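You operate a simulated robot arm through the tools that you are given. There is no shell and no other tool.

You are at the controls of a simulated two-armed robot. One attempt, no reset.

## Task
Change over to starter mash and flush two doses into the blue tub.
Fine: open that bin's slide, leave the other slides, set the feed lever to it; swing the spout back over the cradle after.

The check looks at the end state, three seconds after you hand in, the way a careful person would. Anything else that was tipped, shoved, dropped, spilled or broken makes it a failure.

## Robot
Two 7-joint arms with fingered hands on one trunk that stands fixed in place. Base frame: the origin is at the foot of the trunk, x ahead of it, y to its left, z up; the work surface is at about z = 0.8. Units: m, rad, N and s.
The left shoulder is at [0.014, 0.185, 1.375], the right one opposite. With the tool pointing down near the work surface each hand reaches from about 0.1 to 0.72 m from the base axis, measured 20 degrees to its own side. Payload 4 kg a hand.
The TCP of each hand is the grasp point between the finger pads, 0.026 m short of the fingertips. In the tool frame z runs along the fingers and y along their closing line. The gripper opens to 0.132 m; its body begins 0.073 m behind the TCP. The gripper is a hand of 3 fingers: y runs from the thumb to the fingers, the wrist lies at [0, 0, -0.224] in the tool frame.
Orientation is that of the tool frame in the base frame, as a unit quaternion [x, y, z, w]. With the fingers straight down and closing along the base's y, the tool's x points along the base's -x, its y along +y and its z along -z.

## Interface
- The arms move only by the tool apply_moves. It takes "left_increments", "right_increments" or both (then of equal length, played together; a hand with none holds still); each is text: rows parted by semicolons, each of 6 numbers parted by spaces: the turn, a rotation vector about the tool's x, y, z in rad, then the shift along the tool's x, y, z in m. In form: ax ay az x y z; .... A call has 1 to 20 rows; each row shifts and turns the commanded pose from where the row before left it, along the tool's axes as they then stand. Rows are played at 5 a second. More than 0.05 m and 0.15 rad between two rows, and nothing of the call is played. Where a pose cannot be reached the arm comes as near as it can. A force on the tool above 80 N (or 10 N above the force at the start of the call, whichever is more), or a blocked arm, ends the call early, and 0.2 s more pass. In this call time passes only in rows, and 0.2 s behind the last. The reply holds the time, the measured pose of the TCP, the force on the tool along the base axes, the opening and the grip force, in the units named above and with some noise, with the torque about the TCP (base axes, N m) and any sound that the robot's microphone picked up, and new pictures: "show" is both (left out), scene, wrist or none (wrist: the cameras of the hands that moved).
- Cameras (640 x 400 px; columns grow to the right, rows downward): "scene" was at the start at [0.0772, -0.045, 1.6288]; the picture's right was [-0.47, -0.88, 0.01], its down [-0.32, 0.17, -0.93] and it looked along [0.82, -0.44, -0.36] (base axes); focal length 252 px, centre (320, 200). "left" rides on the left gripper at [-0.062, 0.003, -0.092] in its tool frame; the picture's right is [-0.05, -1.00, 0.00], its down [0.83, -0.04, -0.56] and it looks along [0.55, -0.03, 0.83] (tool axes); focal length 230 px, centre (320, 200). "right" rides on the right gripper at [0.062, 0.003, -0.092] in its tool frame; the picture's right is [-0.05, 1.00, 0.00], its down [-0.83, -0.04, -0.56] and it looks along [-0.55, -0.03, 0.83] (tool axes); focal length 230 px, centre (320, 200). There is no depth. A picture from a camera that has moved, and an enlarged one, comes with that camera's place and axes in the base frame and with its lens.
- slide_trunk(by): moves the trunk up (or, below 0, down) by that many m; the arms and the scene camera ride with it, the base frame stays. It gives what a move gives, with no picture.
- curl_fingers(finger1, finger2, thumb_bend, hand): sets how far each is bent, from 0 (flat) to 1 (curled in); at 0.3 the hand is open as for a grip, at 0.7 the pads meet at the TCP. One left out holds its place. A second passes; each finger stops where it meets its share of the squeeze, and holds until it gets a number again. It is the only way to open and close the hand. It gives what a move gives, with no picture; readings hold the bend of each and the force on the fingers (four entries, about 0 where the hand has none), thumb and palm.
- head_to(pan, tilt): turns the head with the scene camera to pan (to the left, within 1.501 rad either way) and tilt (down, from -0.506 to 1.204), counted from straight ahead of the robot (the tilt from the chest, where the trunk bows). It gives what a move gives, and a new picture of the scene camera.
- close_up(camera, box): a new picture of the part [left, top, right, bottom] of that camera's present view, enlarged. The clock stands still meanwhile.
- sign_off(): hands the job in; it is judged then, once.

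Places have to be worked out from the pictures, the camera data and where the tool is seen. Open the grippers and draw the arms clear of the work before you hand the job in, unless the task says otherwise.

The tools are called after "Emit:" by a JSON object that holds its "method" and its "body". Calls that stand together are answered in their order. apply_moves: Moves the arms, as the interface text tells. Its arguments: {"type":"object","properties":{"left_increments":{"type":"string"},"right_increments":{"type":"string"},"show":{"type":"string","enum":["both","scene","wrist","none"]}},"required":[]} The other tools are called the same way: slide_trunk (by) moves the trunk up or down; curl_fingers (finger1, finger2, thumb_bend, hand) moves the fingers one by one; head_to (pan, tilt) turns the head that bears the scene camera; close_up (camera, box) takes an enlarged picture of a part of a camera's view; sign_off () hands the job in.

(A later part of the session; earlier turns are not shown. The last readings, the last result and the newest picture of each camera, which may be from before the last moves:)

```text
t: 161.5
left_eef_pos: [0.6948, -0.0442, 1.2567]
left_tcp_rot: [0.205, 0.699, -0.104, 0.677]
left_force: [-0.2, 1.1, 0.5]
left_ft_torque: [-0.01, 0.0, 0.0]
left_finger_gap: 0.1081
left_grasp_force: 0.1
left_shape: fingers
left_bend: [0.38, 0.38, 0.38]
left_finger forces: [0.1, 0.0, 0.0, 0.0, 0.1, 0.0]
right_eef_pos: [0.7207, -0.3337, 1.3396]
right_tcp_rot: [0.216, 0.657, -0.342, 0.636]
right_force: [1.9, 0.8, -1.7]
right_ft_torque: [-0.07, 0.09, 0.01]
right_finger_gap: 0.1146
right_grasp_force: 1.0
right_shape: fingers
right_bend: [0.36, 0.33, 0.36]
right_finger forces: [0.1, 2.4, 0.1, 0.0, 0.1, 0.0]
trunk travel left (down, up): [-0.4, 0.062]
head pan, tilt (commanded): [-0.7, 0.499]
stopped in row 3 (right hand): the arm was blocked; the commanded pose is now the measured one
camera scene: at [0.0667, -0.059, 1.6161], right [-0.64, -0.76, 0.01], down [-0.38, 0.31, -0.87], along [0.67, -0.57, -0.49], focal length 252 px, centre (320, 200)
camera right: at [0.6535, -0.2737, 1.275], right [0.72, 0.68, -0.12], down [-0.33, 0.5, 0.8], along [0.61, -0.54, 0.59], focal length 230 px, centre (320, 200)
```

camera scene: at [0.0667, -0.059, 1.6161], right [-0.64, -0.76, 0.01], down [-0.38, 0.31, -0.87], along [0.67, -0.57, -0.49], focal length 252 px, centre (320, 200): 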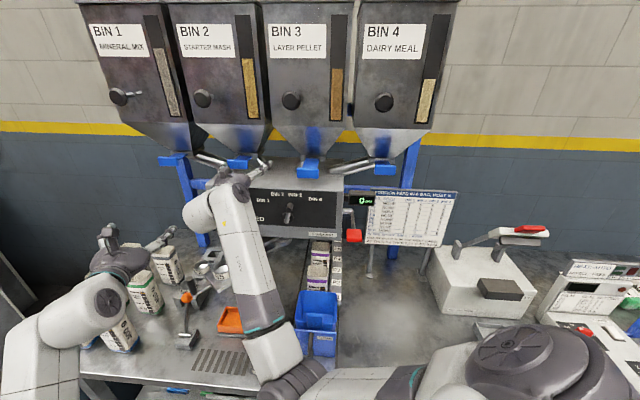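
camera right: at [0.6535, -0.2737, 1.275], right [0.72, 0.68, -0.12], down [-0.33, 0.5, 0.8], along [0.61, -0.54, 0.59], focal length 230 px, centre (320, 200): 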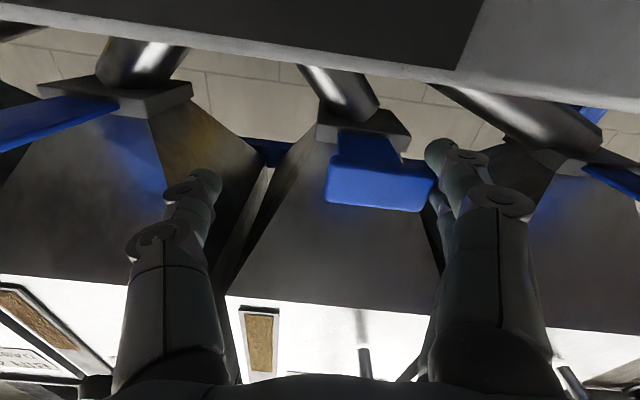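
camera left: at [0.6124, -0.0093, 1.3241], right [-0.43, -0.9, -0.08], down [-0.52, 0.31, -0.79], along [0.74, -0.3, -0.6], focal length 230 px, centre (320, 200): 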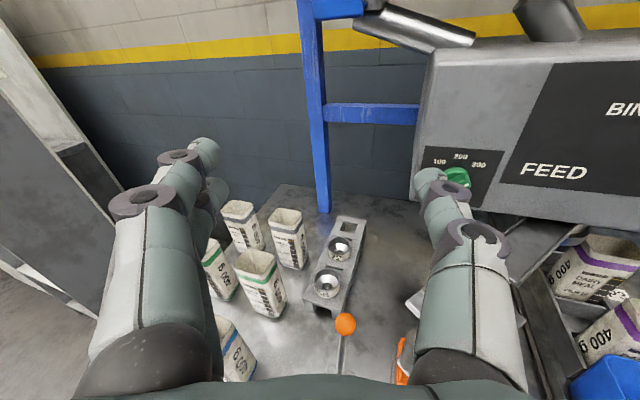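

The left finger is now just at the lip's left edge (light 2 N touch). I'll back off 1 cm, shift another 1.5 cm left while holding yaw, then advance alongside the lip.

Emit:
{"method": "apply_moves", "body": {"right_increments": "-0.02 0.01 0 0 0.004 -0.012;-0.03 0.01 0 0 0.012 -0.002;-0.03 0.01 0 0 0.012 0", "show": "wrist"}}

```text
t: 162.5
left_eef_pos: [0.6949, -0.0444, 1.2561]
left_tcp_rot: [0.205, 0.699, -0.104, 0.677]
left_force: [0.0, -0.2, -0.7]
left_ft_torque: [-0.02, 0.0, 0.01]
left_finger_gap: 0.1082
left_grasp_force: 0.0
left_shape: fingers
left_bend: [0.38, 0.38, 0.38]
left_finger forces: [0.0, 0.0, 0.0, 0.0, 0.1, 0.0]
right_eef_pos: [0.7279, -0.3365, 1.3365]
right_tcp_rot: [0.189, 0.666, -0.348, 0.632]
right_force: [0.4, 1.1, -0.7]
right_ft_torque: [-0.06, 0.07, 0.07]
right_finger_gap: 0.1151
right_grasp_force: 1.0
right_shape: fingers
right_bend: [0.36, 0.34, 0.36]
right_finger forces: [0.0, 2.1, 0.0, 0.1, 0.0, 0.0]
trunk travel left (down, up): [-0.4, 0.062]
head pan, tilt (commanded): [-0.7, 0.499]
stopped in row 3 (right hand): the arm was blocked; the commanded pose is now the measured one
camera right: at [0.6554, -0.2823, 1.2715], right [0.7, 0.69, -0.17], down [-0.31, 0.52, 0.8], along [0.64, -0.5, 0.58], focal length 230 px, centre (320, 200)
```

right: 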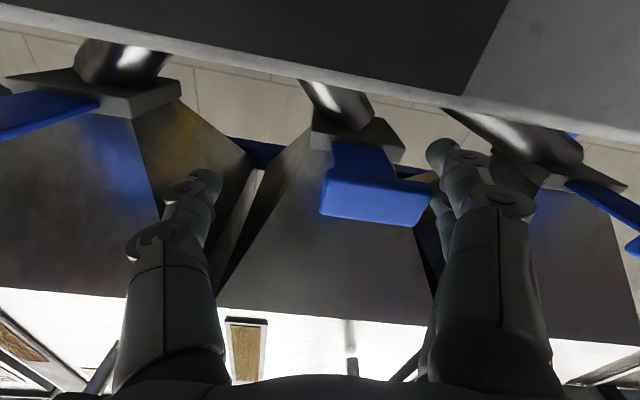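

The left finger is now beside the lip's left edge. I'll advance 1.5 cm along the pull axis to get enough depth.

Emit:
{"method": "apply_moves", "body": {"right_increments": "0 0 0 0 0.003 0.008;0 0 0 0 0.003 0.008", "show": "wrist"}}

```text
t: 163.1
left_eef_pos: [0.6937, -0.0442, 1.2569]
left_tcp_rot: [0.204, 0.699, -0.103, 0.677]
left_force: [0.0, 0.6, -0.8]
left_ft_torque: [0.03, -0.03, 0.01]
left_finger_gap: 0.1079
left_grasp_force: 0.1
left_shape: fingers
left_bend: [0.38, 0.38, 0.38]
left_finger forces: [0.0, 0.0, 0.0, 0.0, 0.1, 0.0]
right_eef_pos: [0.7409, -0.3454, 1.3335]
right_tcp_rot: [0.189, 0.667, -0.349, 0.631]
right_force: [-0.6, 1.7, -0.5]
right_ft_torque: [-0.02, 0.02, 0.06]
right_finger_gap: 0.1151
right_grasp_force: 0.8
right_shape: fingers
right_bend: [0.36, 0.35, 0.36]
right_finger forces: [0.0, 1.1, 0.0, 0.1, 0.1, 0.0]
trunk travel left (down, up): [-0.4, 0.062]
head pan, tilt (commanded): [-0.7, 0.499]
camera right: at [0.6697, -0.2894, 1.2694], right [0.7, 0.69, -0.18], down [-0.31, 0.52, 0.8], along [0.64, -0.5, 0.58], focal length 230 px, centre (320, 200)
```

right: 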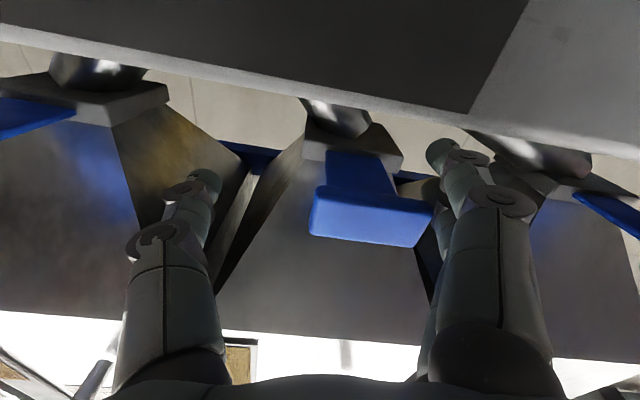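

The depth is good and there's no blocking. The left fingers are alongside the lip, so I'll bring the thumb in from the right and squeeze.

Emit:
{"method": "curl_fingers", "body": {"hand": "right", "thumb_bend": 0.8}}

Emit:
{"method": "curl_fingers", "body": {"hand": "right", "finger1": 0.6, "finger2": 0.6, "thumb_bend": 0.9}}

Emit:
{"method": "close_up", "body": {"camera": "right", "box": [180, 100, 520, 300]}}

```text
t: 164.1
left_eef_pos: [0.6907, -0.0462, 1.258]
left_tcp_rot: [0.205, 0.698, -0.104, 0.678]
left_force: [0.7, -0.2, -0.1]
left_ft_torque: [0.01, -0.01, 0.0]
left_finger_gap: 0.1082
left_grasp_force: 0.0
left_shape: fingers
left_bend: [0.38, 0.38, 0.38]
left_finger forces: [0.0, 0.0, 0.0, 0.1, 0.0, 0.0]
right_eef_pos: [0.739, -0.3469, 1.3352]
right_tcp_rot: [0.191, 0.666, -0.349, 0.631]
right_force: [-2.5, -4.9, -0.2]
right_ft_torque: [-0.03, 0.0, 0.15]
right_finger_gap: 0.0522
right_grasp_force: 6.3
right_shape: fingers
right_bend: [0.36, 0.34, 0.75]
right_finger forces: [0.0, 3.7, 0.0, 0.0, 9.0, 0.0]
trunk travel left (down, up): [-0.4, 0.062]
head pan, tilt (commanded): [-0.7, 0.499]
```

```text
t: 165.1
left_eef_pos: [0.6919, -0.0456, 1.2587]
left_tcp_rot: [0.205, 0.699, -0.103, 0.678]
left_force: [0.0, -1.1, -0.5]
left_ft_torque: [0.04, -0.03, 0.02]
left_finger_gap: 0.1081
left_grasp_force: 0.0
left_shape: fingers
left_bend: [0.38, 0.38, 0.38]
left_finger forces: [0.0, 0.0, 0.1, 0.1, 0.1, 0.0]
right_eef_pos: [0.7392, -0.346, 1.335]
right_tcp_rot: [0.19, 0.666, -0.348, 0.632]
right_force: [-5.8, -6.8, 3.1]
right_ft_torque: [0.05, 0.04, 0.48]
right_finger_gap: 0.0139
right_grasp_force: 18.4
right_shape: fingers
right_bend: [0.6, 0.54, 0.78]
right_finger forces: [0.0, 14.7, 0.1, 0.0, 22.4, 0.0]
trunk travel left (down, up): [-0.4, 0.062]
head pan, tilt (commanded): [-0.7, 0.499]
```

```text
1.88 times, centred on (350, 200) of right
camera zoom: at [0.6677, -0.291, 1.2706], right [0.7, 0.69, -0.17], down [-0.32, 0.52, 0.8], along [0.64, -0.5, 0.58], focal length 433 px, centre (264, 200)
```

zoom: 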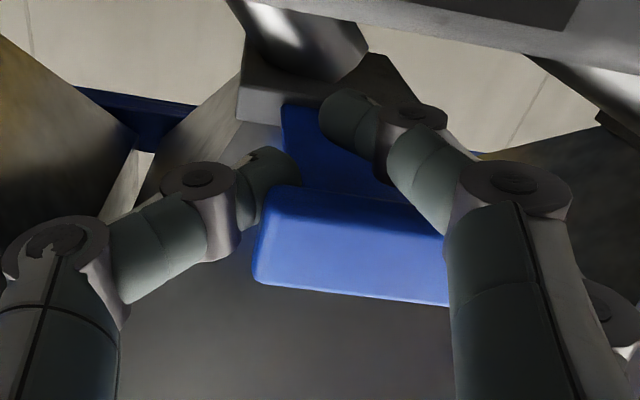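

The thumb and one finger are hooked behind the lip with a firm grip (about 18 N). I'll pull the slide straight out in small steps.

Emit:
{"method": "apply_moves", "body": {"right_increments": "0 0 0 0.0005 0 -0.01;0 0 0 0.0005 0 -0.01;0 0 0 0.0005 0 -0.01", "show": "wrist"}}

```text
t: 165.9
left_eef_pos: [0.7049, -0.0385, 1.2506]
left_tcp_rot: [0.205, 0.702, -0.103, 0.674]
left_force: [0.4, 0.2, -0.4]
left_ft_torque: [0.0, 0.02, 0.01]
left_finger_gap: 0.1081
left_grasp_force: 0.0
left_shape: fingers
left_bend: [0.38, 0.38, 0.38]
left_finger forces: [0.0, 0.0, 0.0, 0.0, 0.0, 0.0]
right_eef_pos: [0.7306, -0.3582, 1.3446]
right_tcp_rot: [0.187, 0.649, -0.382, 0.63]
right_force: [25.6, 24.3, -35.7]
right_ft_torque: [-0.92, 0.78, 0.33]
right_finger_gap: 0.0162
right_grasp_force: 30.5
right_shape: fingers
right_bend: [0.57, 0.46, 0.85]
right_finger forces: [12.5, 33.9, 0.1, 0.0, 15.2, 0.0]
trunk travel left (down, up): [-0.4, 0.062]
head pan, tilt (commanded): [-0.7, 0.499]
camera right: at [0.6617, -0.3036, 1.2767], right [0.73, 0.65, -0.21], down [-0.29, 0.58, 0.76], along [0.61, -0.5, 0.61], focal length 230 px, centre (320, 200)
```

right: 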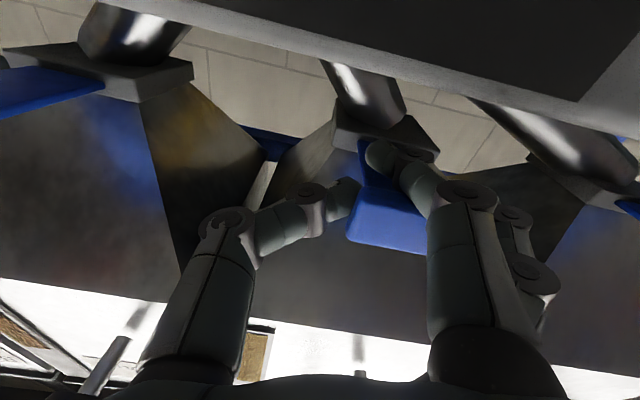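

The pull went sideways, and the left hand's reading shifted too: my own left hand is in the way of the right wrist. I'll move the left hand well clear to the left before continuing.

Emit:
{"method": "apply_moves", "body": {"left_increments": "0 0 0 0 0.03 -0.02;0 0 0 0 0.04 -0.025;0 0 0 0 0.04 -0.025;0 0 0 0 0.04 -0.025;0 0 0 0 0.04 -0.02", "show": "both"}}

```text
t: 167.1
left_eef_pos: [0.6768, 0.1798, 1.2825]
left_tcp_rot: [0.203, 0.701, -0.105, 0.676]
left_force: [0.3, 0.5, -0.4]
left_ft_torque: [0.03, 0.02, 0.02]
left_finger_gap: 0.1083
left_grasp_force: 0.0
left_shape: fingers
left_bend: [0.38, 0.38, 0.38]
left_finger forces: [0.0, 0.0, 0.0, 0.0, 0.0, 0.1]
right_eef_pos: [0.7249, -0.355, 1.3449]
right_tcp_rot: [0.183, 0.647, -0.385, 0.632]
right_force: [23.5, 23.6, -20.0]
right_ft_torque: [-0.19, 0.26, 0.2]
right_finger_gap: 0.0164
right_grasp_force: 27.8
right_shape: fingers
right_bend: [0.57, 0.45, 0.85]
right_finger forces: [8.2, 34.1, 0.0, 0.0, 13.7, 0.1]
trunk travel left (down, up): [-0.4, 0.062]
head pan, tilt (commanded): [-0.7, 0.499]
camera scene: at [0.0738, -0.0529, 1.616], right [-0.64, -0.76, 0.01], down [-0.38, 0.3, -0.87], along [0.66, -0.57, -0.49], focal length 252 px, centre (320, 200)
camera left: at [0.5952, 0.2128, 1.3502], right [-0.43, -0.9, -0.07], down [-0.52, 0.31, -0.79], along [0.74, -0.3, -0.61], focal length 230 px, centre (320, 200)
```

scene: 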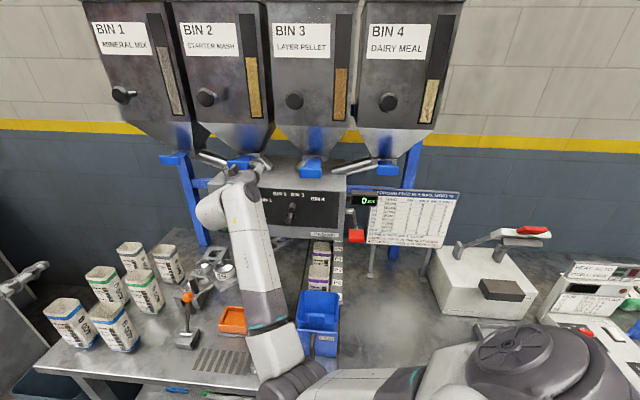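
left: 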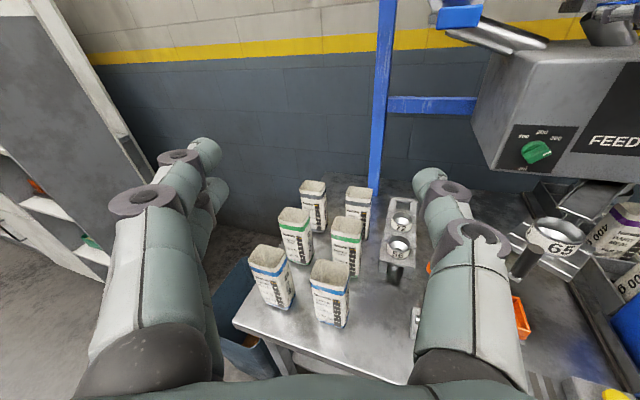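

The left hand is clear. The tab shows a sideways load (about 33 N) because the hand drifted 1.8 cm right. I'll move back left and pitch the hand slightly down (wrist higher, an easier posture) to relieve it.

Emit:
{"method": "apply_moves", "body": {"right_increments": "0 0.06 0 0 0.006 0;0 0.06 0 0 0.006 0;0 0.06 0 0 0.006 0", "show": "none"}}

```text
t: 168.1
left_eef_pos: [0.6694, 0.1768, 1.2868]
left_tcp_rot: [0.204, 0.699, -0.103, 0.678]
left_force: [0.0, 0.0, -0.6]
left_ft_torque: [-0.01, -0.02, -0.02]
left_finger_gap: 0.1082
left_grasp_force: 0.0
left_shape: fingers
left_bend: [0.38, 0.38, 0.38]
left_finger forces: [0.0, 0.1, 0.1, 0.0, 0.1, 0.0]
right_eef_pos: [0.7291, -0.3419, 1.3379]
right_tcp_rot: [0.219, 0.704, -0.361, 0.571]
right_force: [-4.2, -3.8, 5.3]
right_ft_torque: [0.12, -0.08, 0.5]
right_finger_gap: 0.0137
right_grasp_force: 19.7
right_shape: fingers
right_bend: [0.6, 0.53, 0.79]
right_finger forces: [0.0, 17.0, 0.1, 0.0, 22.1, 0.0]
trunk travel left (down, up): [-0.4, 0.062]
head pan, tilt (commanded): [-0.7, 0.499]
stopped in row 3 (right hand): the arm was blocked; the commanded pose is now the measured one
```

The load is relieved. Now I'll pull straight along the slide axis with a slight pitch to keep the posture comfortable.

Emit:
{"method": "apply_moves", "body": {"right_increments": "0 0.03 0 0.001 0 -0.012;0 0.03 0 0.001 0 -0.012;0 0.03 0 0.001 0 -0.012", "show": "wrist"}}

```text
t: 168.9
left_eef_pos: [0.6774, 0.1774, 1.2817]
left_tcp_rot: [0.203, 0.701, -0.104, 0.675]
left_force: [0.3, -0.3, 0.0]
left_ft_torque: [-0.02, 0.0, 0.0]
left_finger_gap: 0.1078
left_grasp_force: 0.1
left_shape: fingers
left_bend: [0.38, 0.38, 0.38]
left_finger forces: [0.0, 0.0, 0.0, 0.0, 0.1, 0.0]
right_eef_pos: [0.7134, -0.3424, 1.3421]
right_tcp_rot: [0.239, 0.72, -0.372, 0.534]
right_force: [17.8, 16.5, -25.1]
right_ft_torque: [-0.96, 0.68, 0.34]
right_finger_gap: 0.0124
right_grasp_force: 26.3
right_shape: fingers
right_bend: [0.59, 0.47, 0.82]
right_finger forces: [6.4, 33.0, 0.1, 0.0, 12.4, 0.1]
trunk travel left (down, up): [-0.4, 0.062]
head pan, tilt (commanded): [-0.7, 0.499]
camera right: at [0.6421, -0.2704, 1.2967], right [0.76, 0.61, -0.23], down [-0.1, 0.46, 0.88], along [0.64, -0.65, 0.41], focal length 230 px, centre (320, 200)
```

right: 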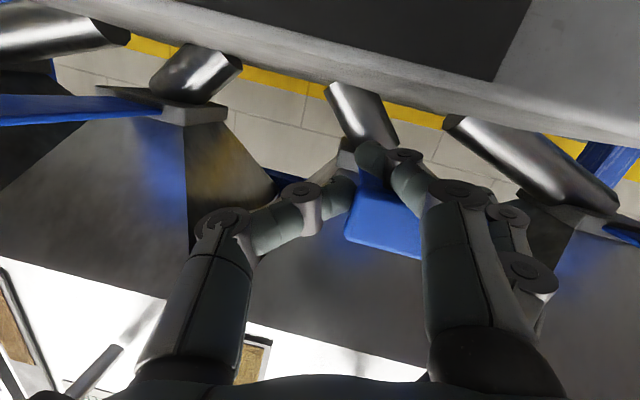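

The wrist doesn't want to go left, so the pull should include yawing the hand left, so that the wrist moves straight back. I'll combine yaw-left with the pull.

Emit:
{"method": "apply_moves", "body": {"right_increments": "-0.0473 -0.014 -0.0076 0.0 0.004 -0.004;-0.0473 -0.014 -0.0076 0.001 0.003 -0.010;-0.0473 -0.014 -0.0076 0.001 0.003 -0.010", "show": "wrist"}}

```text
t: 169.9
left_eef_pos: [0.6766, 0.1793, 1.2833]
left_tcp_rot: [0.203, 0.701, -0.105, 0.676]
left_force: [-0.8, -0.5, -0.1]
left_ft_torque: [-0.02, 0.03, -0.01]
left_finger_gap: 0.1083
left_grasp_force: 0.1
left_shape: fingers
left_bend: [0.38, 0.38, 0.38]
left_finger forces: [0.1, 0.0, 0.1, 0.0, 0.0, 0.0]
right_eef_pos: [0.7058, -0.3305, 1.3435]
right_tcp_rot: [0.184, 0.73, -0.346, 0.559]
right_force: [31.6, 8.3, -19.0]
right_ft_torque: [-0.51, 0.03, -0.97]
right_finger_gap: 0.0138
right_grasp_force: 28.2
right_shape: fingers
right_bend: [0.59, 0.46, 0.83]
right_finger forces: [13.0, 30.1, 0.1, 0.0, 13.7, 0.1]
trunk travel left (down, up): [-0.4, 0.062]
head pan, tilt (commanded): [-0.7, 0.499]
stopped in row 3 (right hand): the arm was blocked; the commanded pose is now the measured one
camera right: at [0.6248, -0.2706, 1.2969], right [0.67, 0.7, -0.25], down [-0.16, 0.46, 0.87], along [0.72, -0.55, 0.42], focal length 230 px, centre (320, 200)
```

right: 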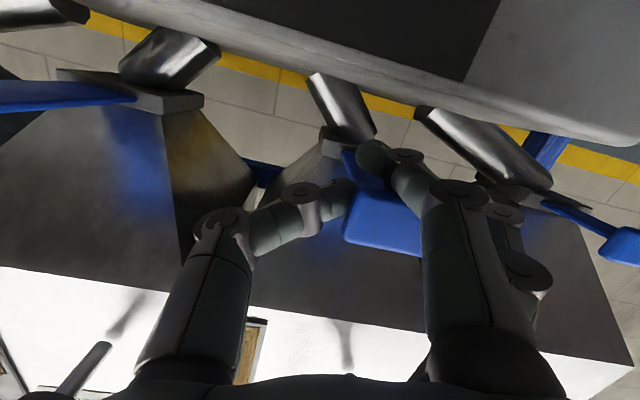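

The hand has moved about 3 cm along the pull axis. I'll check in the scene view whether the slide itself came out.

Emit:
{"method": "close_up", "body": {"camera": "scene", "box": [150, 110, 390, 260]}}

Emit:
{"method": "close_up", "body": {"camera": "right", "box": [200, 60, 520, 280]}}

```text
2.67 times, centred on (270, 185) of scene
camera zoom: at [0.0728, -0.0569, 1.6163], right [-0.64, -0.77, 0.01], down [-0.38, 0.31, -0.87], along [0.66, -0.57, -0.49], focal length 672 px, centre (453, 240)
```

zoom: 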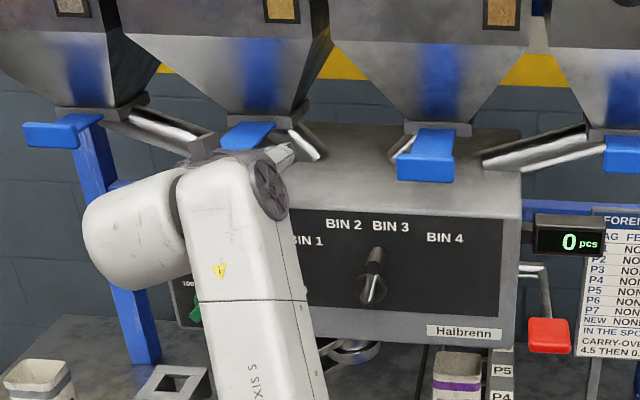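

```text
1.82 times, centred on (360, 170) of right
camera zoom: at [0.6248, -0.2706, 1.2969], right [0.67, 0.7, -0.25], down [-0.16, 0.46, 0.87], along [0.72, -0.55, 0.42], focal length 418 px, centre (247, 254)
```

zoom: 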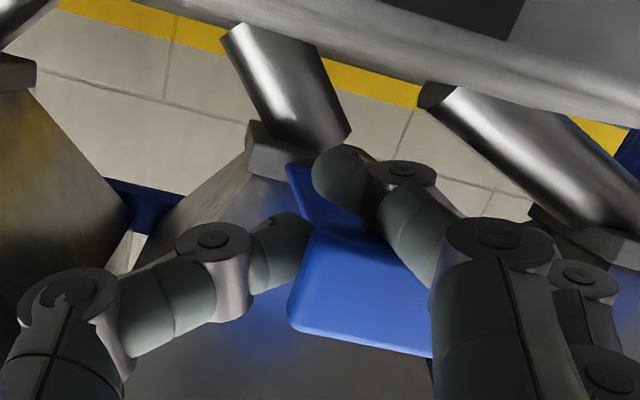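

The geometry suggests the lip has come out about 5 cm, but I want confirmation. I'll yaw the left hand so its camera can see bin 2's tab from the side.

Emit:
{"method": "apply_moves", "body": {"left_increments": "0.1 0 0 0 0 0;0.1 0 0 0 0 0;0.1 0 0 0 0 0;0.1 0 0 -0.03 0 0;0 0 0 -0.04 0 0", "show": "wrist"}}

```text
t: 171.1
left_eef_pos: [0.6767, 0.1664, 1.3521]
left_tcp_rot: [0.334, 0.666, -0.242, 0.621]
left_force: [0.0, 0.0, 1.0]
left_ft_torque: [-0.01, -0.01, 0.02]
left_finger_gap: 0.108
left_grasp_force: 0.1
left_shape: fingers
left_bend: [0.38, 0.38, 0.38]
left_finger forces: [0.0, 0.1, 0.1, 0.1, 0.1, 0.1]
right_eef_pos: [0.7051, -0.331, 1.3452]
right_tcp_rot: [0.185, 0.729, -0.348, 0.559]
right_force: [26.4, 12.9, -17.5]
right_ft_torque: [-0.45, 0.06, -0.59]
right_finger_gap: 0.0138
right_grasp_force: 28.8
right_shape: fingers
right_bend: [0.59, 0.46, 0.83]
right_finger forces: [13.3, 31.5, 0.0, 0.2, 13.1, 0.0]
trunk travel left (down, up): [-0.4, 0.062]
head pan, tilt (commanded): [-0.7, 0.499]
camera left: at [0.6185, 0.2274, 1.4236], right [-0.74, -0.67, -0.04], down [-0.41, 0.5, -0.76], along [0.53, -0.55, -0.64], focal length 230 px, centre (320, 200)
```

left: 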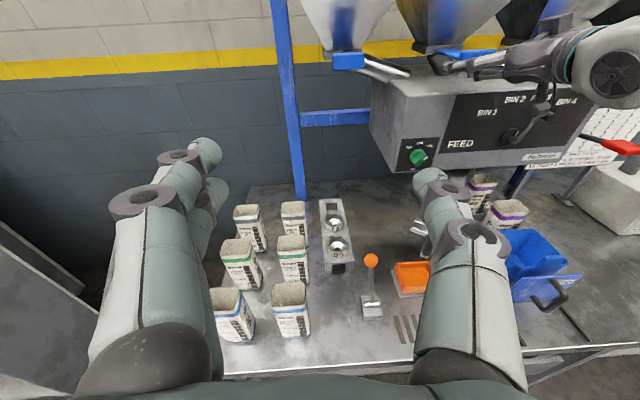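

The left camera now sees the right hand at bin 2's tab. Zooming in.

Emit:
{"method": "close_up", "body": {"camera": "left", "box": [320, 20, 640, 160]}}

Emit:
{"method": "close_up", "body": {"camera": "left", "box": [400, 30, 560, 110]}}

```text
2.00 times, centred on (480, 90) of left
camera zoom: at [0.6185, 0.2274, 1.4236], right [-0.74, -0.67, -0.04], down [-0.41, 0.5, -0.76], along [0.53, -0.55, -0.64], focal length 460 px, centre (0, 420)
```

zoom: 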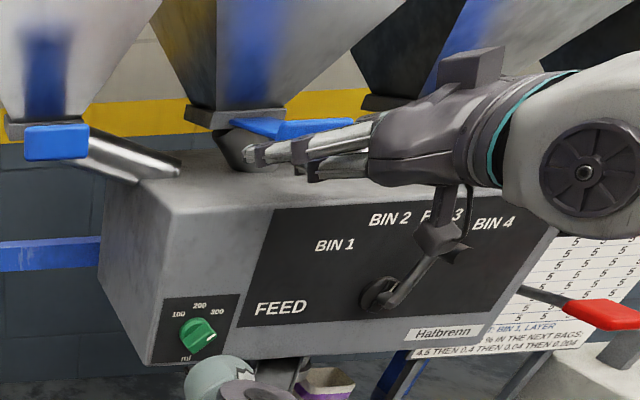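

```text
4.00 times, centred on (480, 70) of left
camera zoom: at [0.6185, 0.2274, 1.4236], right [-0.74, -0.67, -0.04], down [-0.41, 0.5, -0.76], along [0.53, -0.55, -0.64], focal length 920 px, centre (-320, 720)
```

zoom: 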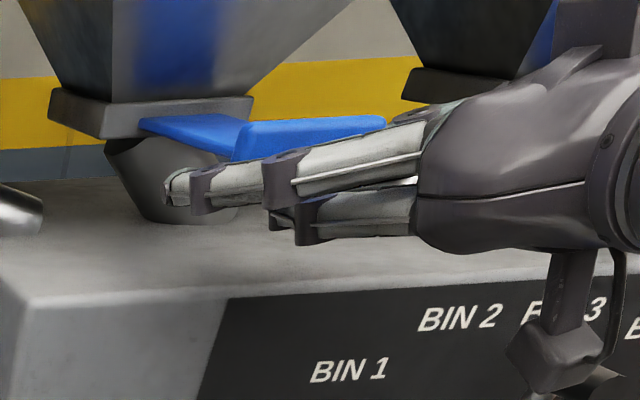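

The side view clearly shows bin 2's slide plate pulled well out, like bin 3's. I'll open the right hand to release it.

Emit:
{"method": "curl_fingers", "body": {"hand": "right", "finger1": 0.33, "finger2": 0.33, "thumb_bend": 0.33}}

Emit:
{"method": "close_up", "body": {"camera": "left", "box": [400, 30, 560, 110]}}

```text
t: 172.1
left_eef_pos: [0.6726, 0.1658, 1.355]
left_tcp_rot: [0.335, 0.665, -0.24, 0.623]
left_force: [-0.8, 0.5, 0.1]
left_ft_torque: [-0.01, 0.0, 0.02]
left_finger_gap: 0.1081
left_grasp_force: 0.1
left_shape: fingers
left_bend: [0.38, 0.38, 0.38]
left_finger forces: [0.0, 0.0, 0.1, 0.0, 0.1, 0.0]
right_eef_pos: [0.6982, -0.3326, 1.3497]
right_tcp_rot: [0.188, 0.726, -0.349, 0.562]
right_force: [7.2, 7.4, -5.5]
right_ft_torque: [-0.27, 0.16, -0.06]
right_finger_gap: 0.1233
right_grasp_force: 5.9
right_shape: fingers
right_bend: [0.34, 0.23, 0.33]
right_finger forces: [1.8, 10.4, 0.0, 0.0, 0.1, 0.0]
trunk travel left (down, up): [-0.4, 0.062]
head pan, tilt (commanded): [-0.7, 0.499]
```

```text
4.00 times, centred on (480, 70) of left
camera zoom: at [0.6128, 0.227, 1.4261], right [-0.74, -0.67, -0.04], down [-0.4, 0.5, -0.77], along [0.53, -0.55, -0.64], focal length 920 px, centre (-320, 720)
```

zoom: 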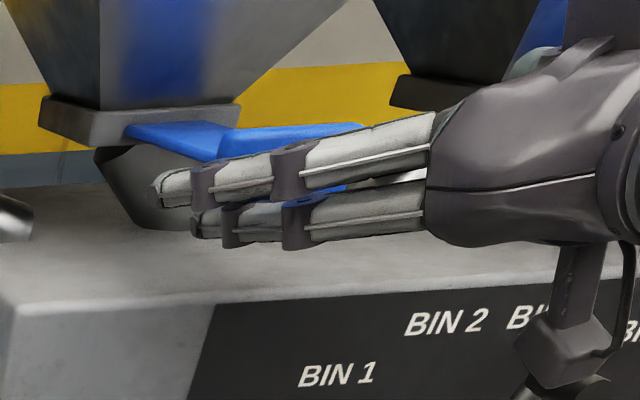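

The fingers are open, with the left pair still lightly against the lip's side. I'll ease left and back straight out.

Emit:
{"method": "apply_moves", "body": {"right_increments": "0 0 0 0 0.008 -0.008;0 0 0 0 0.006 -0.015;0 0 0 0 0.004 -0.02;0 0 0 0 0.004 -0.02", "show": "both"}}

Emit:
{"method": "close_up", "body": {"camera": "left", "box": [320, 20, 640, 160]}}

```text
t: 173.3
left_eef_pos: [0.6752, 0.166, 1.3546]
left_tcp_rot: [0.333, 0.666, -0.241, 0.623]
left_force: [-0.2, -0.5, -0.4]
left_ft_torque: [0.01, -0.01, -0.02]
left_finger_gap: 0.1082
left_grasp_force: 0.1
left_shape: fingers
left_bend: [0.38, 0.38, 0.38]
left_finger forces: [0.1, 0.1, 0.0, 0.0, 0.0, 0.0]
right_eef_pos: [0.6734, -0.321, 1.3611]
right_tcp_rot: [0.192, 0.705, -0.392, 0.559]
right_force: [20.8, 3.4, -17.3]
right_ft_torque: [-0.62, 0.51, -0.65]
right_finger_gap: 0.1322
right_grasp_force: 14.0
right_shape: fingers
right_bend: [0.27, 0.16, 0.33]
right_finger forces: [15.4, 12.0, 0.0, 0.0, 0.0, 0.1]
trunk travel left (down, up): [-0.4, 0.062]
head pan, tilt (commanded): [-0.7, 0.499]
stopped in row 4 (right hand): the arm was blocked; the commanded pose is now the measured one
camera scene: at [0.0704, -0.0576, 1.6162], right [-0.64, -0.76, 0.01], down [-0.38, 0.31, -0.87], along [0.66, -0.57, -0.49], focal length 252 px, centre (320, 200)
camera right: at [0.5987, -0.2581, 1.3073], right [0.72, 0.63, -0.29], down [-0.13, 0.54, 0.83], along [0.68, -0.56, 0.47], focal length 230 px, centre (320, 200)
```

scene: 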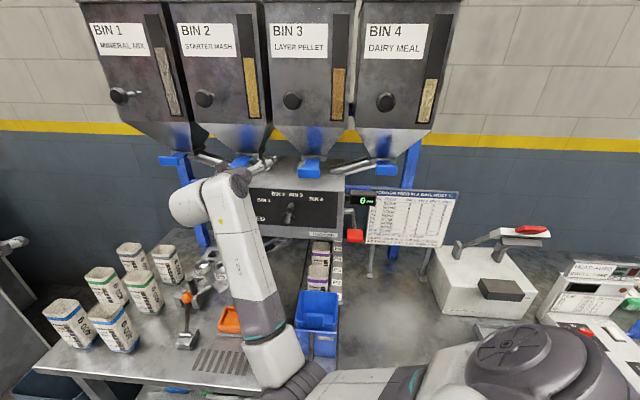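
right: 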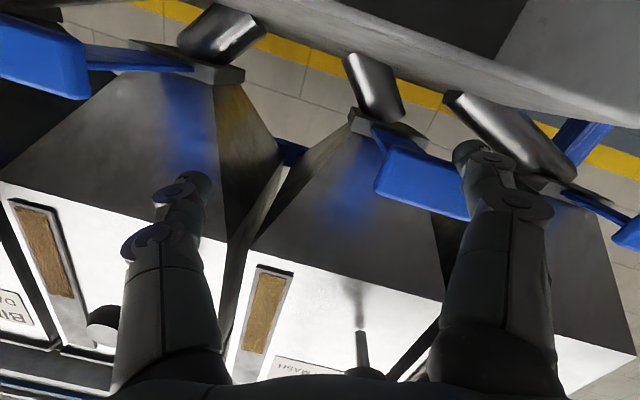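

```text
2.00 times, centred on (480, 90) of left
camera zoom: at [0.615, 0.227, 1.4256], right [-0.74, -0.67, -0.04], down [-0.41, 0.5, -0.77], along [0.53, -0.55, -0.64], focal length 460 px, centre (0, 420)
```

zoom: 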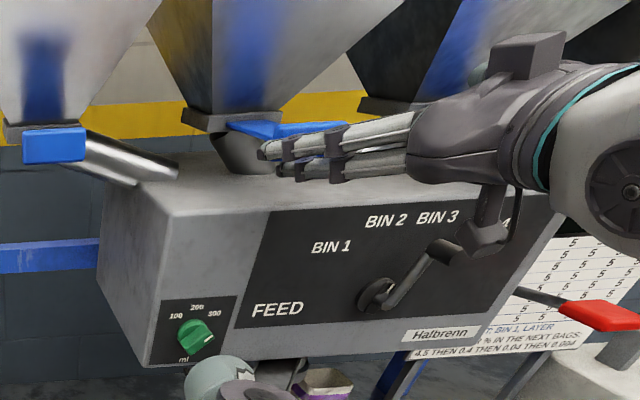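

Bin 2's lip now triangulates to a≈0.72, the same as bin 3's open slide. The left fingers still rub its side, so I'll open them wider before retreating.

Emit:
{"method": "curl_fingers", "body": {"hand": "right", "finger1": 0.02, "finger2": 0.02}}

```text
t: 174.3
left_eef_pos: [0.6694, 0.1644, 1.3569]
left_tcp_rot: [0.335, 0.664, -0.24, 0.624]
left_force: [0.2, 0.0, 0.6]
left_ft_torque: [0.03, 0.01, 0.03]
left_finger_gap: 0.1082
left_grasp_force: 0.1
left_shape: fingers
left_bend: [0.38, 0.38, 0.38]
left_finger forces: [0.1, 0.0, 0.1, 0.1, 0.0, 0.0]
right_eef_pos: [0.6665, -0.3225, 1.3667]
right_tcp_rot: [0.195, 0.701, -0.392, 0.563]
right_force: [-0.7, 0.2, 0.3]
right_ft_torque: [0.04, 0.01, -0.03]
right_finger_gap: 0.1579
right_grasp_force: 0.0
right_shape: fingers
right_bend: [0.02, 0.02, 0.33]
right_finger forces: [0.1, 0.0, 0.0, 0.1, 0.0, 0.0]
trunk travel left (down, up): [-0.4, 0.062]
head pan, tilt (commanded): [-0.7, 0.499]
```

The hand is free of the lip. I'll retreat back and slightly up with a little yaw-left so the fingers stay clear of the lip.

Emit:
{"method": "apply_moves", "body": {"right_increments": "-0.047 -0.0165 -0.003 -0.006 0.003 -0.015;-0.047 -0.0165 -0.003 -0.008 0.003 -0.015;-0.047 -0.0165 -0.003 -0.01 0.003 -0.015;-0.03 -0.01 -0.003 -0.012 0.003 -0.015", "show": "both"}}

Emit:
{"method": "close_up", "body": {"camera": "left", "box": [320, 20, 640, 160]}}

```text
t: 175.5
left_eef_pos: [0.67, 0.1639, 1.3559]
left_tcp_rot: [0.334, 0.665, -0.24, 0.624]
left_force: [-0.2, 1.0, -0.3]
left_ft_torque: [0.0, -0.05, 0.01]
left_finger_gap: 0.1081
left_grasp_force: 0.1
left_shape: fingers
left_bend: [0.38, 0.38, 0.38]
left_finger forces: [0.0, 0.1, 0.0, 0.0, 0.0, 0.0]
right_eef_pos: [0.6404, -0.3043, 1.4224]
right_tcp_rot: [0.137, 0.686, -0.387, 0.601]
right_force: [0.1, -0.9, 0.9]
right_ft_torque: [0.0, 0.03, -0.04]
right_finger_gap: 0.158
right_grasp_force: 0.1
right_shape: fingers
right_bend: [0.02, 0.02, 0.33]
right_finger forces: [0.0, 0.0, 0.1, 0.0, 0.0, 0.0]
trunk travel left (down, up): [-0.4, 0.062]
head pan, tilt (commanded): [-0.7, 0.499]
stopped in row 4 (right hand): the arm was blocked; the commanded pose is now the measured one
camera scene: at [0.0649, -0.0595, 1.6161], right [-0.64, -0.76, 0.01], down [-0.38, 0.31, -0.87], along [0.67, -0.57, -0.49], focal length 252 px, centre (320, 200)
camera right: at [0.5611, -0.2561, 1.3621], right [0.66, 0.68, -0.32], down [-0.23, 0.59, 0.78], along [0.71, -0.44, 0.54], focal length 230 px, centre (320, 200)
```

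scene: 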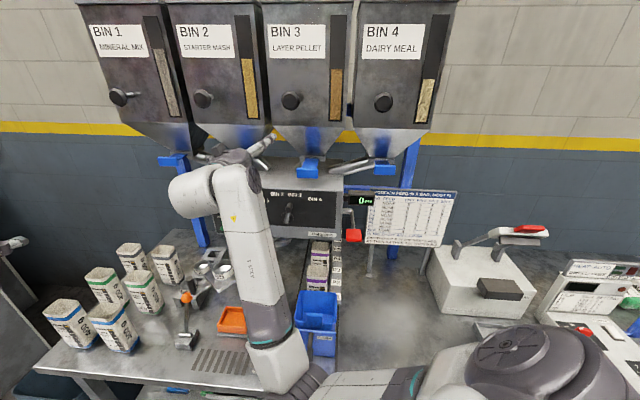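
right: 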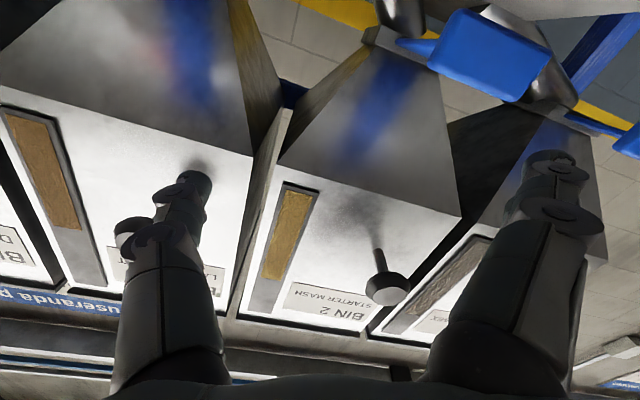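

```text
2.00 times, centred on (480, 90) of left
camera zoom: at [0.6101, 0.2253, 1.4279], right [-0.74, -0.67, -0.05], down [-0.4, 0.5, -0.77], along [0.54, -0.55, -0.64], focal length 460 px, centre (0, 420)
```

zoom: 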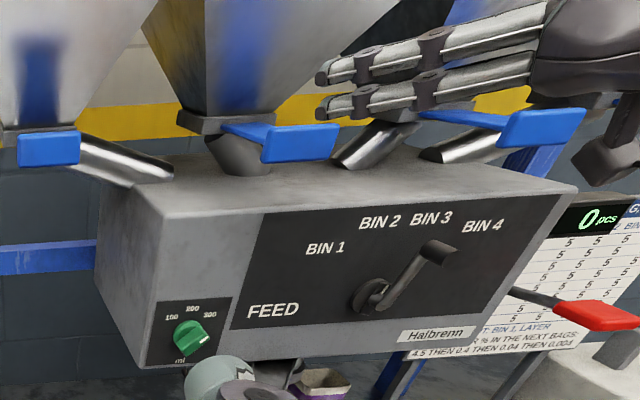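

Bin 2's slide is open: its lip is at a≈0.71, comparable to bin 3's, while bin 1's is still closed at about 0.79. Next is the feed lever, which still points at BIN 3. I'll close the right fingers into a poke and move the hand to the right of the lever grip.

Emit:
{"method": "curl_fingers", "body": {"hand": "right", "finger1": 0.66, "finger2": 0.66, "thumb_bend": 0.66}}

Emit:
{"method": "apply_moves", "body": {"right_increments": "0 0 0 0 -0.025 -0.012;0 0 0 0 -0.03 -0.01;0 0 0 0 -0.03 -0.005;0 0 0 0 -0.03 0", "show": "both"}}

```text
t: 176.5
left_eef_pos: [0.6696, 0.1639, 1.3567]
left_tcp_rot: [0.335, 0.665, -0.24, 0.623]
left_force: [-0.2, 0.2, 0.1]
left_ft_torque: [0.01, 0.0, 0.0]
left_finger_gap: 0.108
left_grasp_force: 0.0
left_shape: fingers
left_bend: [0.38, 0.38, 0.38]
left_finger forces: [0.1, 0.0, 0.0, 0.0, 0.1, 0.0]
right_eef_pos: [0.6395, -0.3048, 1.4224]
right_tcp_rot: [0.137, 0.686, -0.386, 0.601]
right_force: [-0.4, 0.0, 0.1]
right_ft_torque: [-0.02, 0.02, -0.03]
right_finger_gap: 0.0168
right_grasp_force: 0.1
right_shape: fingers
right_bend: [0.66, 0.66, 0.66]
right_finger forces: [0.0, 0.1, 0.1, 0.0, 0.0, 0.0]
trunk travel left (down, up): [-0.4, 0.062]
head pan, tilt (commanded): [-0.7, 0.499]
```

```text
t: 177.7
left_eef_pos: [0.6705, 0.1648, 1.3573]
left_tcp_rot: [0.334, 0.665, -0.24, 0.624]
left_force: [0.2, 1.1, 0.9]
left_ft_torque: [0.02, -0.01, -0.01]
left_finger_gap: 0.1081
left_grasp_force: 0.0
left_shape: fingers
left_bend: [0.38, 0.38, 0.38]
left_finger forces: [0.1, 0.0, 0.1, 0.1, 0.1, 0.1]
right_eef_pos: [0.5368, -0.3843, 1.4774]
right_tcp_rot: [0.125, 0.661, -0.441, 0.594]
right_force: [-0.3, -0.4, 0.4]
right_ft_torque: [-0.01, -0.01, 0.0]
right_finger_gap: 0.017
right_grasp_force: 0.1
right_shape: fingers
right_bend: [0.66, 0.66, 0.66]
right_finger forces: [0.1, 0.0, 0.1, 0.1, 0.1, 0.0]
trunk travel left (down, up): [-0.4, 0.062]
head pan, tilt (commanded): [-0.7, 0.499]
stopped in row 4 (right hand): the arm was blocked; the commanded pose is now the measured one
camera scene: at [0.065, -0.0592, 1.6161], right [-0.64, -0.76, 0.01], down [-0.38, 0.31, -0.87], along [0.67, -0.57, -0.49], focal length 252 px, centre (320, 200)
camera right: at [0.4616, -0.3374, 1.4115], right [0.7, 0.6, -0.39], down [-0.19, 0.68, 0.71], along [0.69, -0.43, 0.59], focal length 230 px, centre (320, 200)
```

scene: 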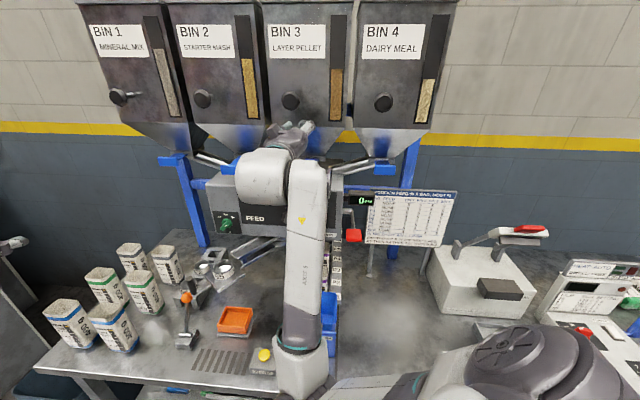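
right: 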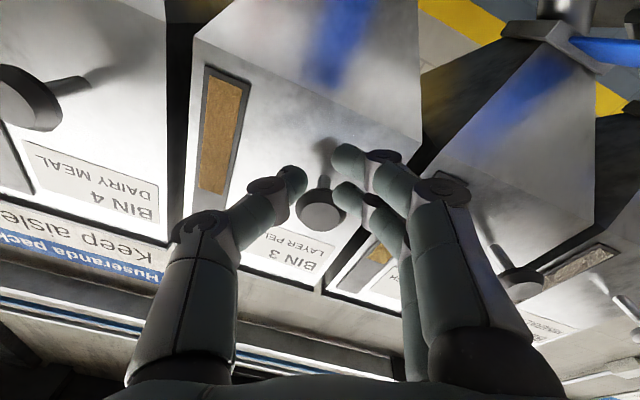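

Reaching the lever low with the right arm in this posture isn't good, and its forearm would block the left arm. I'll take the right arm back up and over to the right side, and use the left arm, which now faces the machine well, for the lever.

Emit:
{"method": "apply_moves", "body": {"right_increments": "0 0 0 -0.036 -0.0175 -0.006;0 0 0 -0.036 -0.0175 -0.004;0 0 0 -0.036 -0.0175 0;0 0 0 -0.036 -0.0175 0.003;0 0 0 -0.036 -0.0175 0.003;0 0 0 -0.036 -0.0175 0.003;0 0 0 -0.036 -0.0175 0.003;0 0 0 -0.036 -0.0175 0.003", "show": "both"}}

```text
t: 179.5
left_eef_pos: [0.6688, 0.164, 1.3576]
left_tcp_rot: [0.335, 0.665, -0.24, 0.624]
left_force: [-0.4, 0.3, -0.3]
left_ft_torque: [0.02, 0.01, -0.03]
left_finger_gap: 0.108
left_grasp_force: 0.0
left_shape: fingers
left_bend: [0.38, 0.38, 0.38]
left_finger forces: [0.0, 0.1, 0.1, 0.0, 0.0, 0.0]
right_eef_pos: [0.522, -0.3664, 1.7944]
right_tcp_rot: [0.124, 0.663, -0.439, 0.594]
right_force: [-0.7, 0.3, -0.7]
right_ft_torque: [-0.04, 0.02, 0.01]
right_finger_gap: 0.017
right_grasp_force: 0.1
right_shape: fingers
right_bend: [0.66, 0.66, 0.66]
right_finger forces: [0.1, 0.0, 0.0, 0.1, 0.1, 0.0]
trunk travel left (down, up): [-0.4, 0.062]
head pan, tilt (commanded): [-0.7, 0.499]
camera scene: at [0.0639, -0.0587, 1.6163], right [-0.64, -0.76, 0.01], down [-0.38, 0.31, -0.87], along [0.67, -0.57, -0.49], focal length 252 px, centre (320, 200)
camera right: at [0.4453, -0.3193, 1.7305], right [0.7, 0.6, -0.39], down [-0.19, 0.67, 0.71], along [0.69, -0.43, 0.58], focal length 230 px, centre (320, 200)
```

scene: 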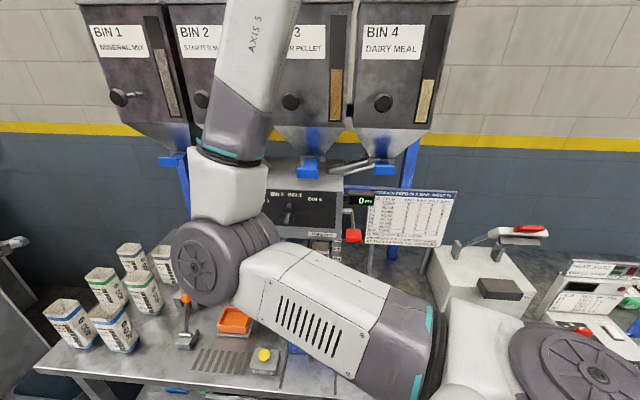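
right: 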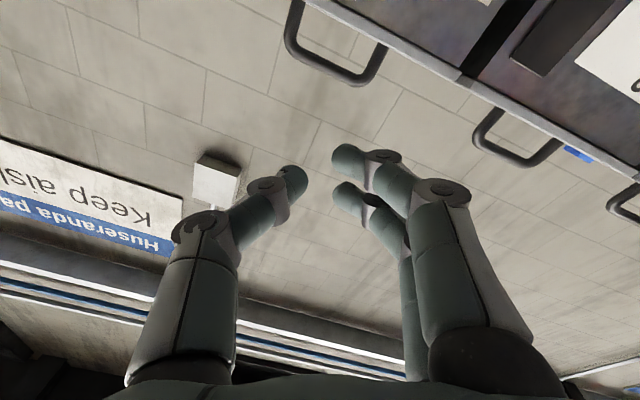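

That was free motion. Now I'll take it right over the top, parallel to the bin fronts.

Emit:
{"method": "apply_moves", "body": {"right_increments": "0 0 0 0.02 -0.041 -0.001;0 0 0 0.02 -0.041 -0.001;0 0 0 0.02 -0.041 -0.001;0 0 0 0.02 -0.041 0;0 0 0 0.02 -0.041 0;0 0 0 0.02 -0.041 0;0 0 0 0.02 -0.041 0.002;0 0 0 0.02 -0.041 0.002", "show": "both"}}

```text
t: 181.3
left_eef_pos: [0.6685, 0.1637, 1.357]
left_tcp_rot: [0.335, 0.664, -0.239, 0.624]
left_force: [0.0, -0.3, -0.8]
left_ft_torque: [0.01, 0.01, 0.01]
left_finger_gap: 0.1081
left_grasp_force: 0.0
left_shape: fingers
left_bend: [0.38, 0.38, 0.38]
left_finger forces: [0.0, 0.0, 0.0, 0.1, 0.0, 0.1]
right_eef_pos: [0.2537, -0.6173, 1.7928]
right_tcp_rot: [0.124, 0.663, -0.438, 0.594]
right_force: [-0.3, -0.4, 0.8]
right_ft_torque: [-0.01, 0.01, 0.07]
right_finger_gap: 0.0171
right_grasp_force: 0.0
right_shape: fingers
right_bend: [0.66, 0.66, 0.66]
right_finger forces: [0.0, 0.0, 0.0, 0.0, 0.0, 0.0]
trunk travel left (down, up): [-0.4, 0.062]
head pan, tilt (commanded): [-0.7, 0.499]
camera scene: at [0.0629, -0.0614, 1.6162], right [-0.64, -0.76, 0.01], down [-0.37, 0.31, -0.87], along [0.67, -0.56, -0.49], focal length 252 px, centre (320, 200)
camera right: at [0.1771, -0.5716, 1.7275], right [0.7, 0.6, -0.38], down [-0.19, 0.67, 0.71], along [0.69, -0.43, 0.58], focal length 230 px, centre (320, 200)
```

scene: 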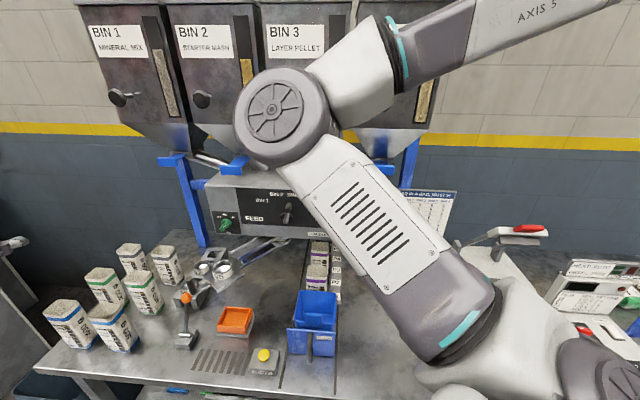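
right: 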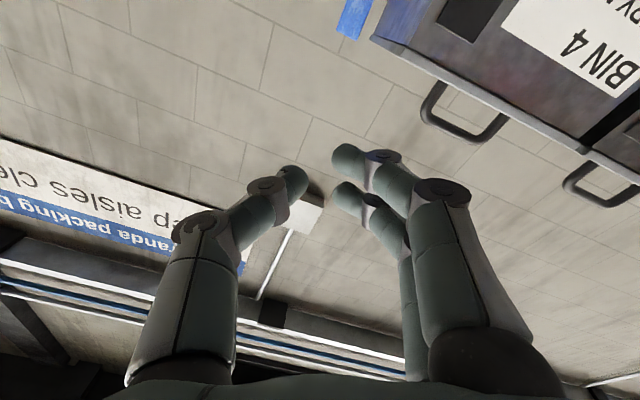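

The right arm is back on the right side with no limits hit. I'll lower it there and check where the elbow ends up.

Emit:
{"method": "apply_moves", "body": {"right_increments": "0 0 0 0.04 -0.01 -0.004;0 0 0 0.04 -0.01 -0.004;0 0 0 0.036 0.0174 -0.004;0 0 0 0.036 0.0174 -0.004;0 0 0 0.036 0.0174 -0.004;0 0 0 0.036 0.0174 -0.004;0 0 0 0.036 0.0174 -0.004;0 0 0 0.036 0.0174 -0.004;0 0 0 0.036 0.0174 -0.004;0 0 0 0.036 0.0174 -0.004", "show": "both"}}

```text
t: 183.5
left_eef_pos: [0.6671, 0.1636, 1.3574]
left_tcp_rot: [0.335, 0.664, -0.239, 0.624]
left_force: [-0.1, 0.4, -0.1]
left_ft_torque: [0.02, 0.0, 0.03]
left_finger_gap: 0.1081
left_grasp_force: 0.1
left_shape: fingers
left_bend: [0.38, 0.38, 0.38]
left_finger forces: [0.0, 0.1, 0.1, 0.0, 0.0, 0.0]
right_eef_pos: [0.2241, -0.7167, 1.4401]
right_tcp_rot: [0.125, 0.663, -0.436, 0.595]
right_force: [0.0, -0.2, -0.6]
right_ft_torque: [-0.03, 0.02, 0.03]
right_finger_gap: 0.0171
right_grasp_force: 0.0
right_shape: fingers
right_bend: [0.66, 0.66, 0.66]
right_finger forces: [0.0, 0.0, 0.1, 0.0, 0.0, 0.0]
right hand out of reach, approached as far as the arm can: row 6, 7, 8, 9, 10
trunk travel left (down, up): [-0.4, 0.062]
head pan, tilt (commanded): [-0.7, 0.499]
camera scene: at [0.0618, -0.06, 1.6163], right [-0.64, -0.77, 0.01], down [-0.37, 0.31, -0.87], along [0.67, -0.57, -0.48], focal length 252 px, centre (320, 200)
camera right: at [0.1486, -0.671, 1.3751], right [0.7, 0.6, -0.38], down [-0.19, 0.67, 0.71], along [0.69, -0.43, 0.59], focal length 230 px, centre (320, 200)
```

scene: 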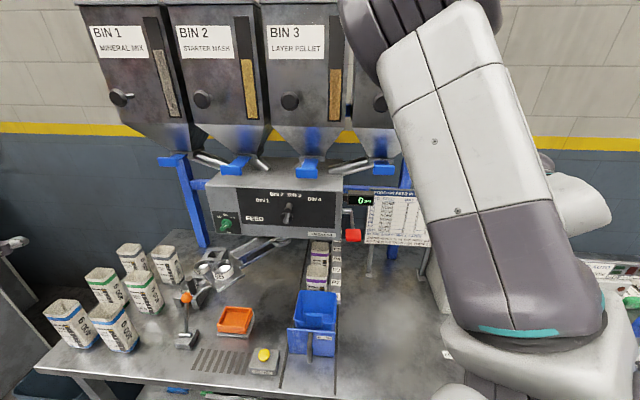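
right: 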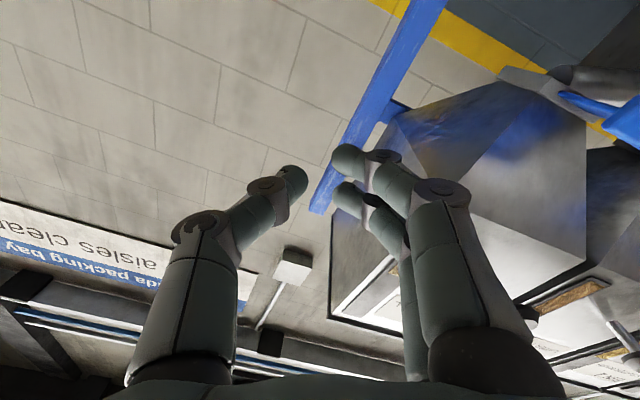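

The right elbow is up and out of the way, and the scene view is clear. I'll verify the slides and lever in a close-up.

Emit:
{"method": "close_up", "body": {"camera": "scene", "box": [150, 110, 390, 260]}}

Emit:
{"method": "close_up", "body": {"camera": "left", "box": [320, 20, 640, 220]}}

Emit:
{"method": "close_up", "body": {"camera": "scene", "box": [160, 230, 352, 390]}}

```text
2.67 times, centred on (270, 185) of scene
camera zoom: at [0.0618, -0.06, 1.6163], right [-0.64, -0.77, 0.01], down [-0.37, 0.31, -0.87], along [0.67, -0.57, -0.48], focal length 672 px, centre (453, 240)
```

zoom: 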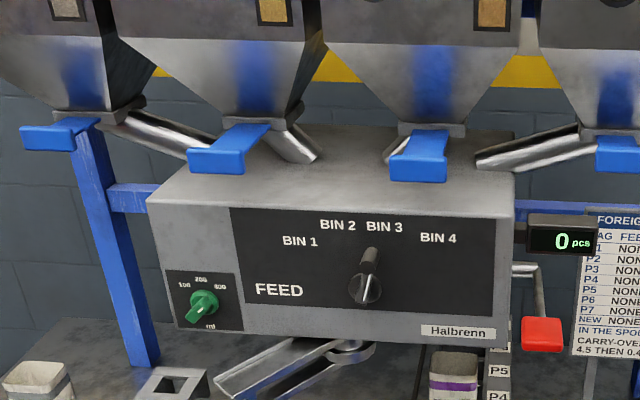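

```text
2.00 times, centred on (480, 120) of left
camera zoom: at [0.6073, 0.2248, 1.4293], right [-0.74, -0.67, -0.05], down [-0.4, 0.5, -0.77], along [0.54, -0.55, -0.64], focal length 460 px, centre (0, 360)
```

zoom: 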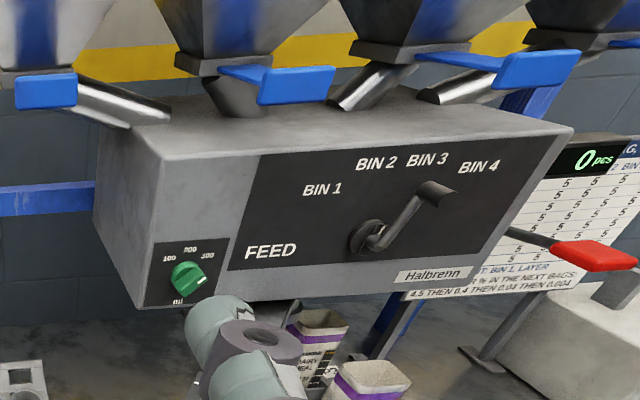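

```text
2.50 times, centred on (256, 310) of scene
camera zoom: at [0.0618, -0.06, 1.6163], right [-0.64, -0.77, 0.01], down [-0.37, 0.31, -0.87], along [0.67, -0.57, -0.48], focal length 630 px, centre (480, -75)
```

zoom: 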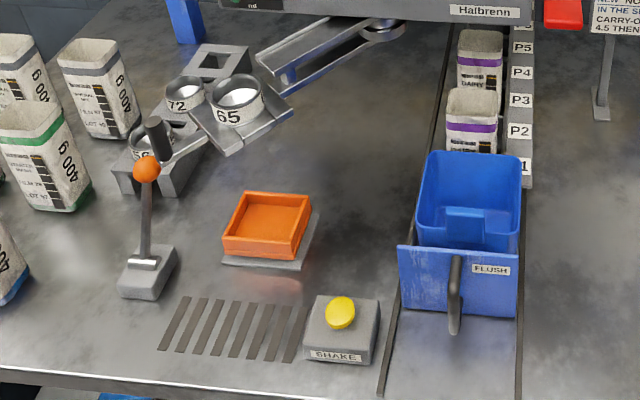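

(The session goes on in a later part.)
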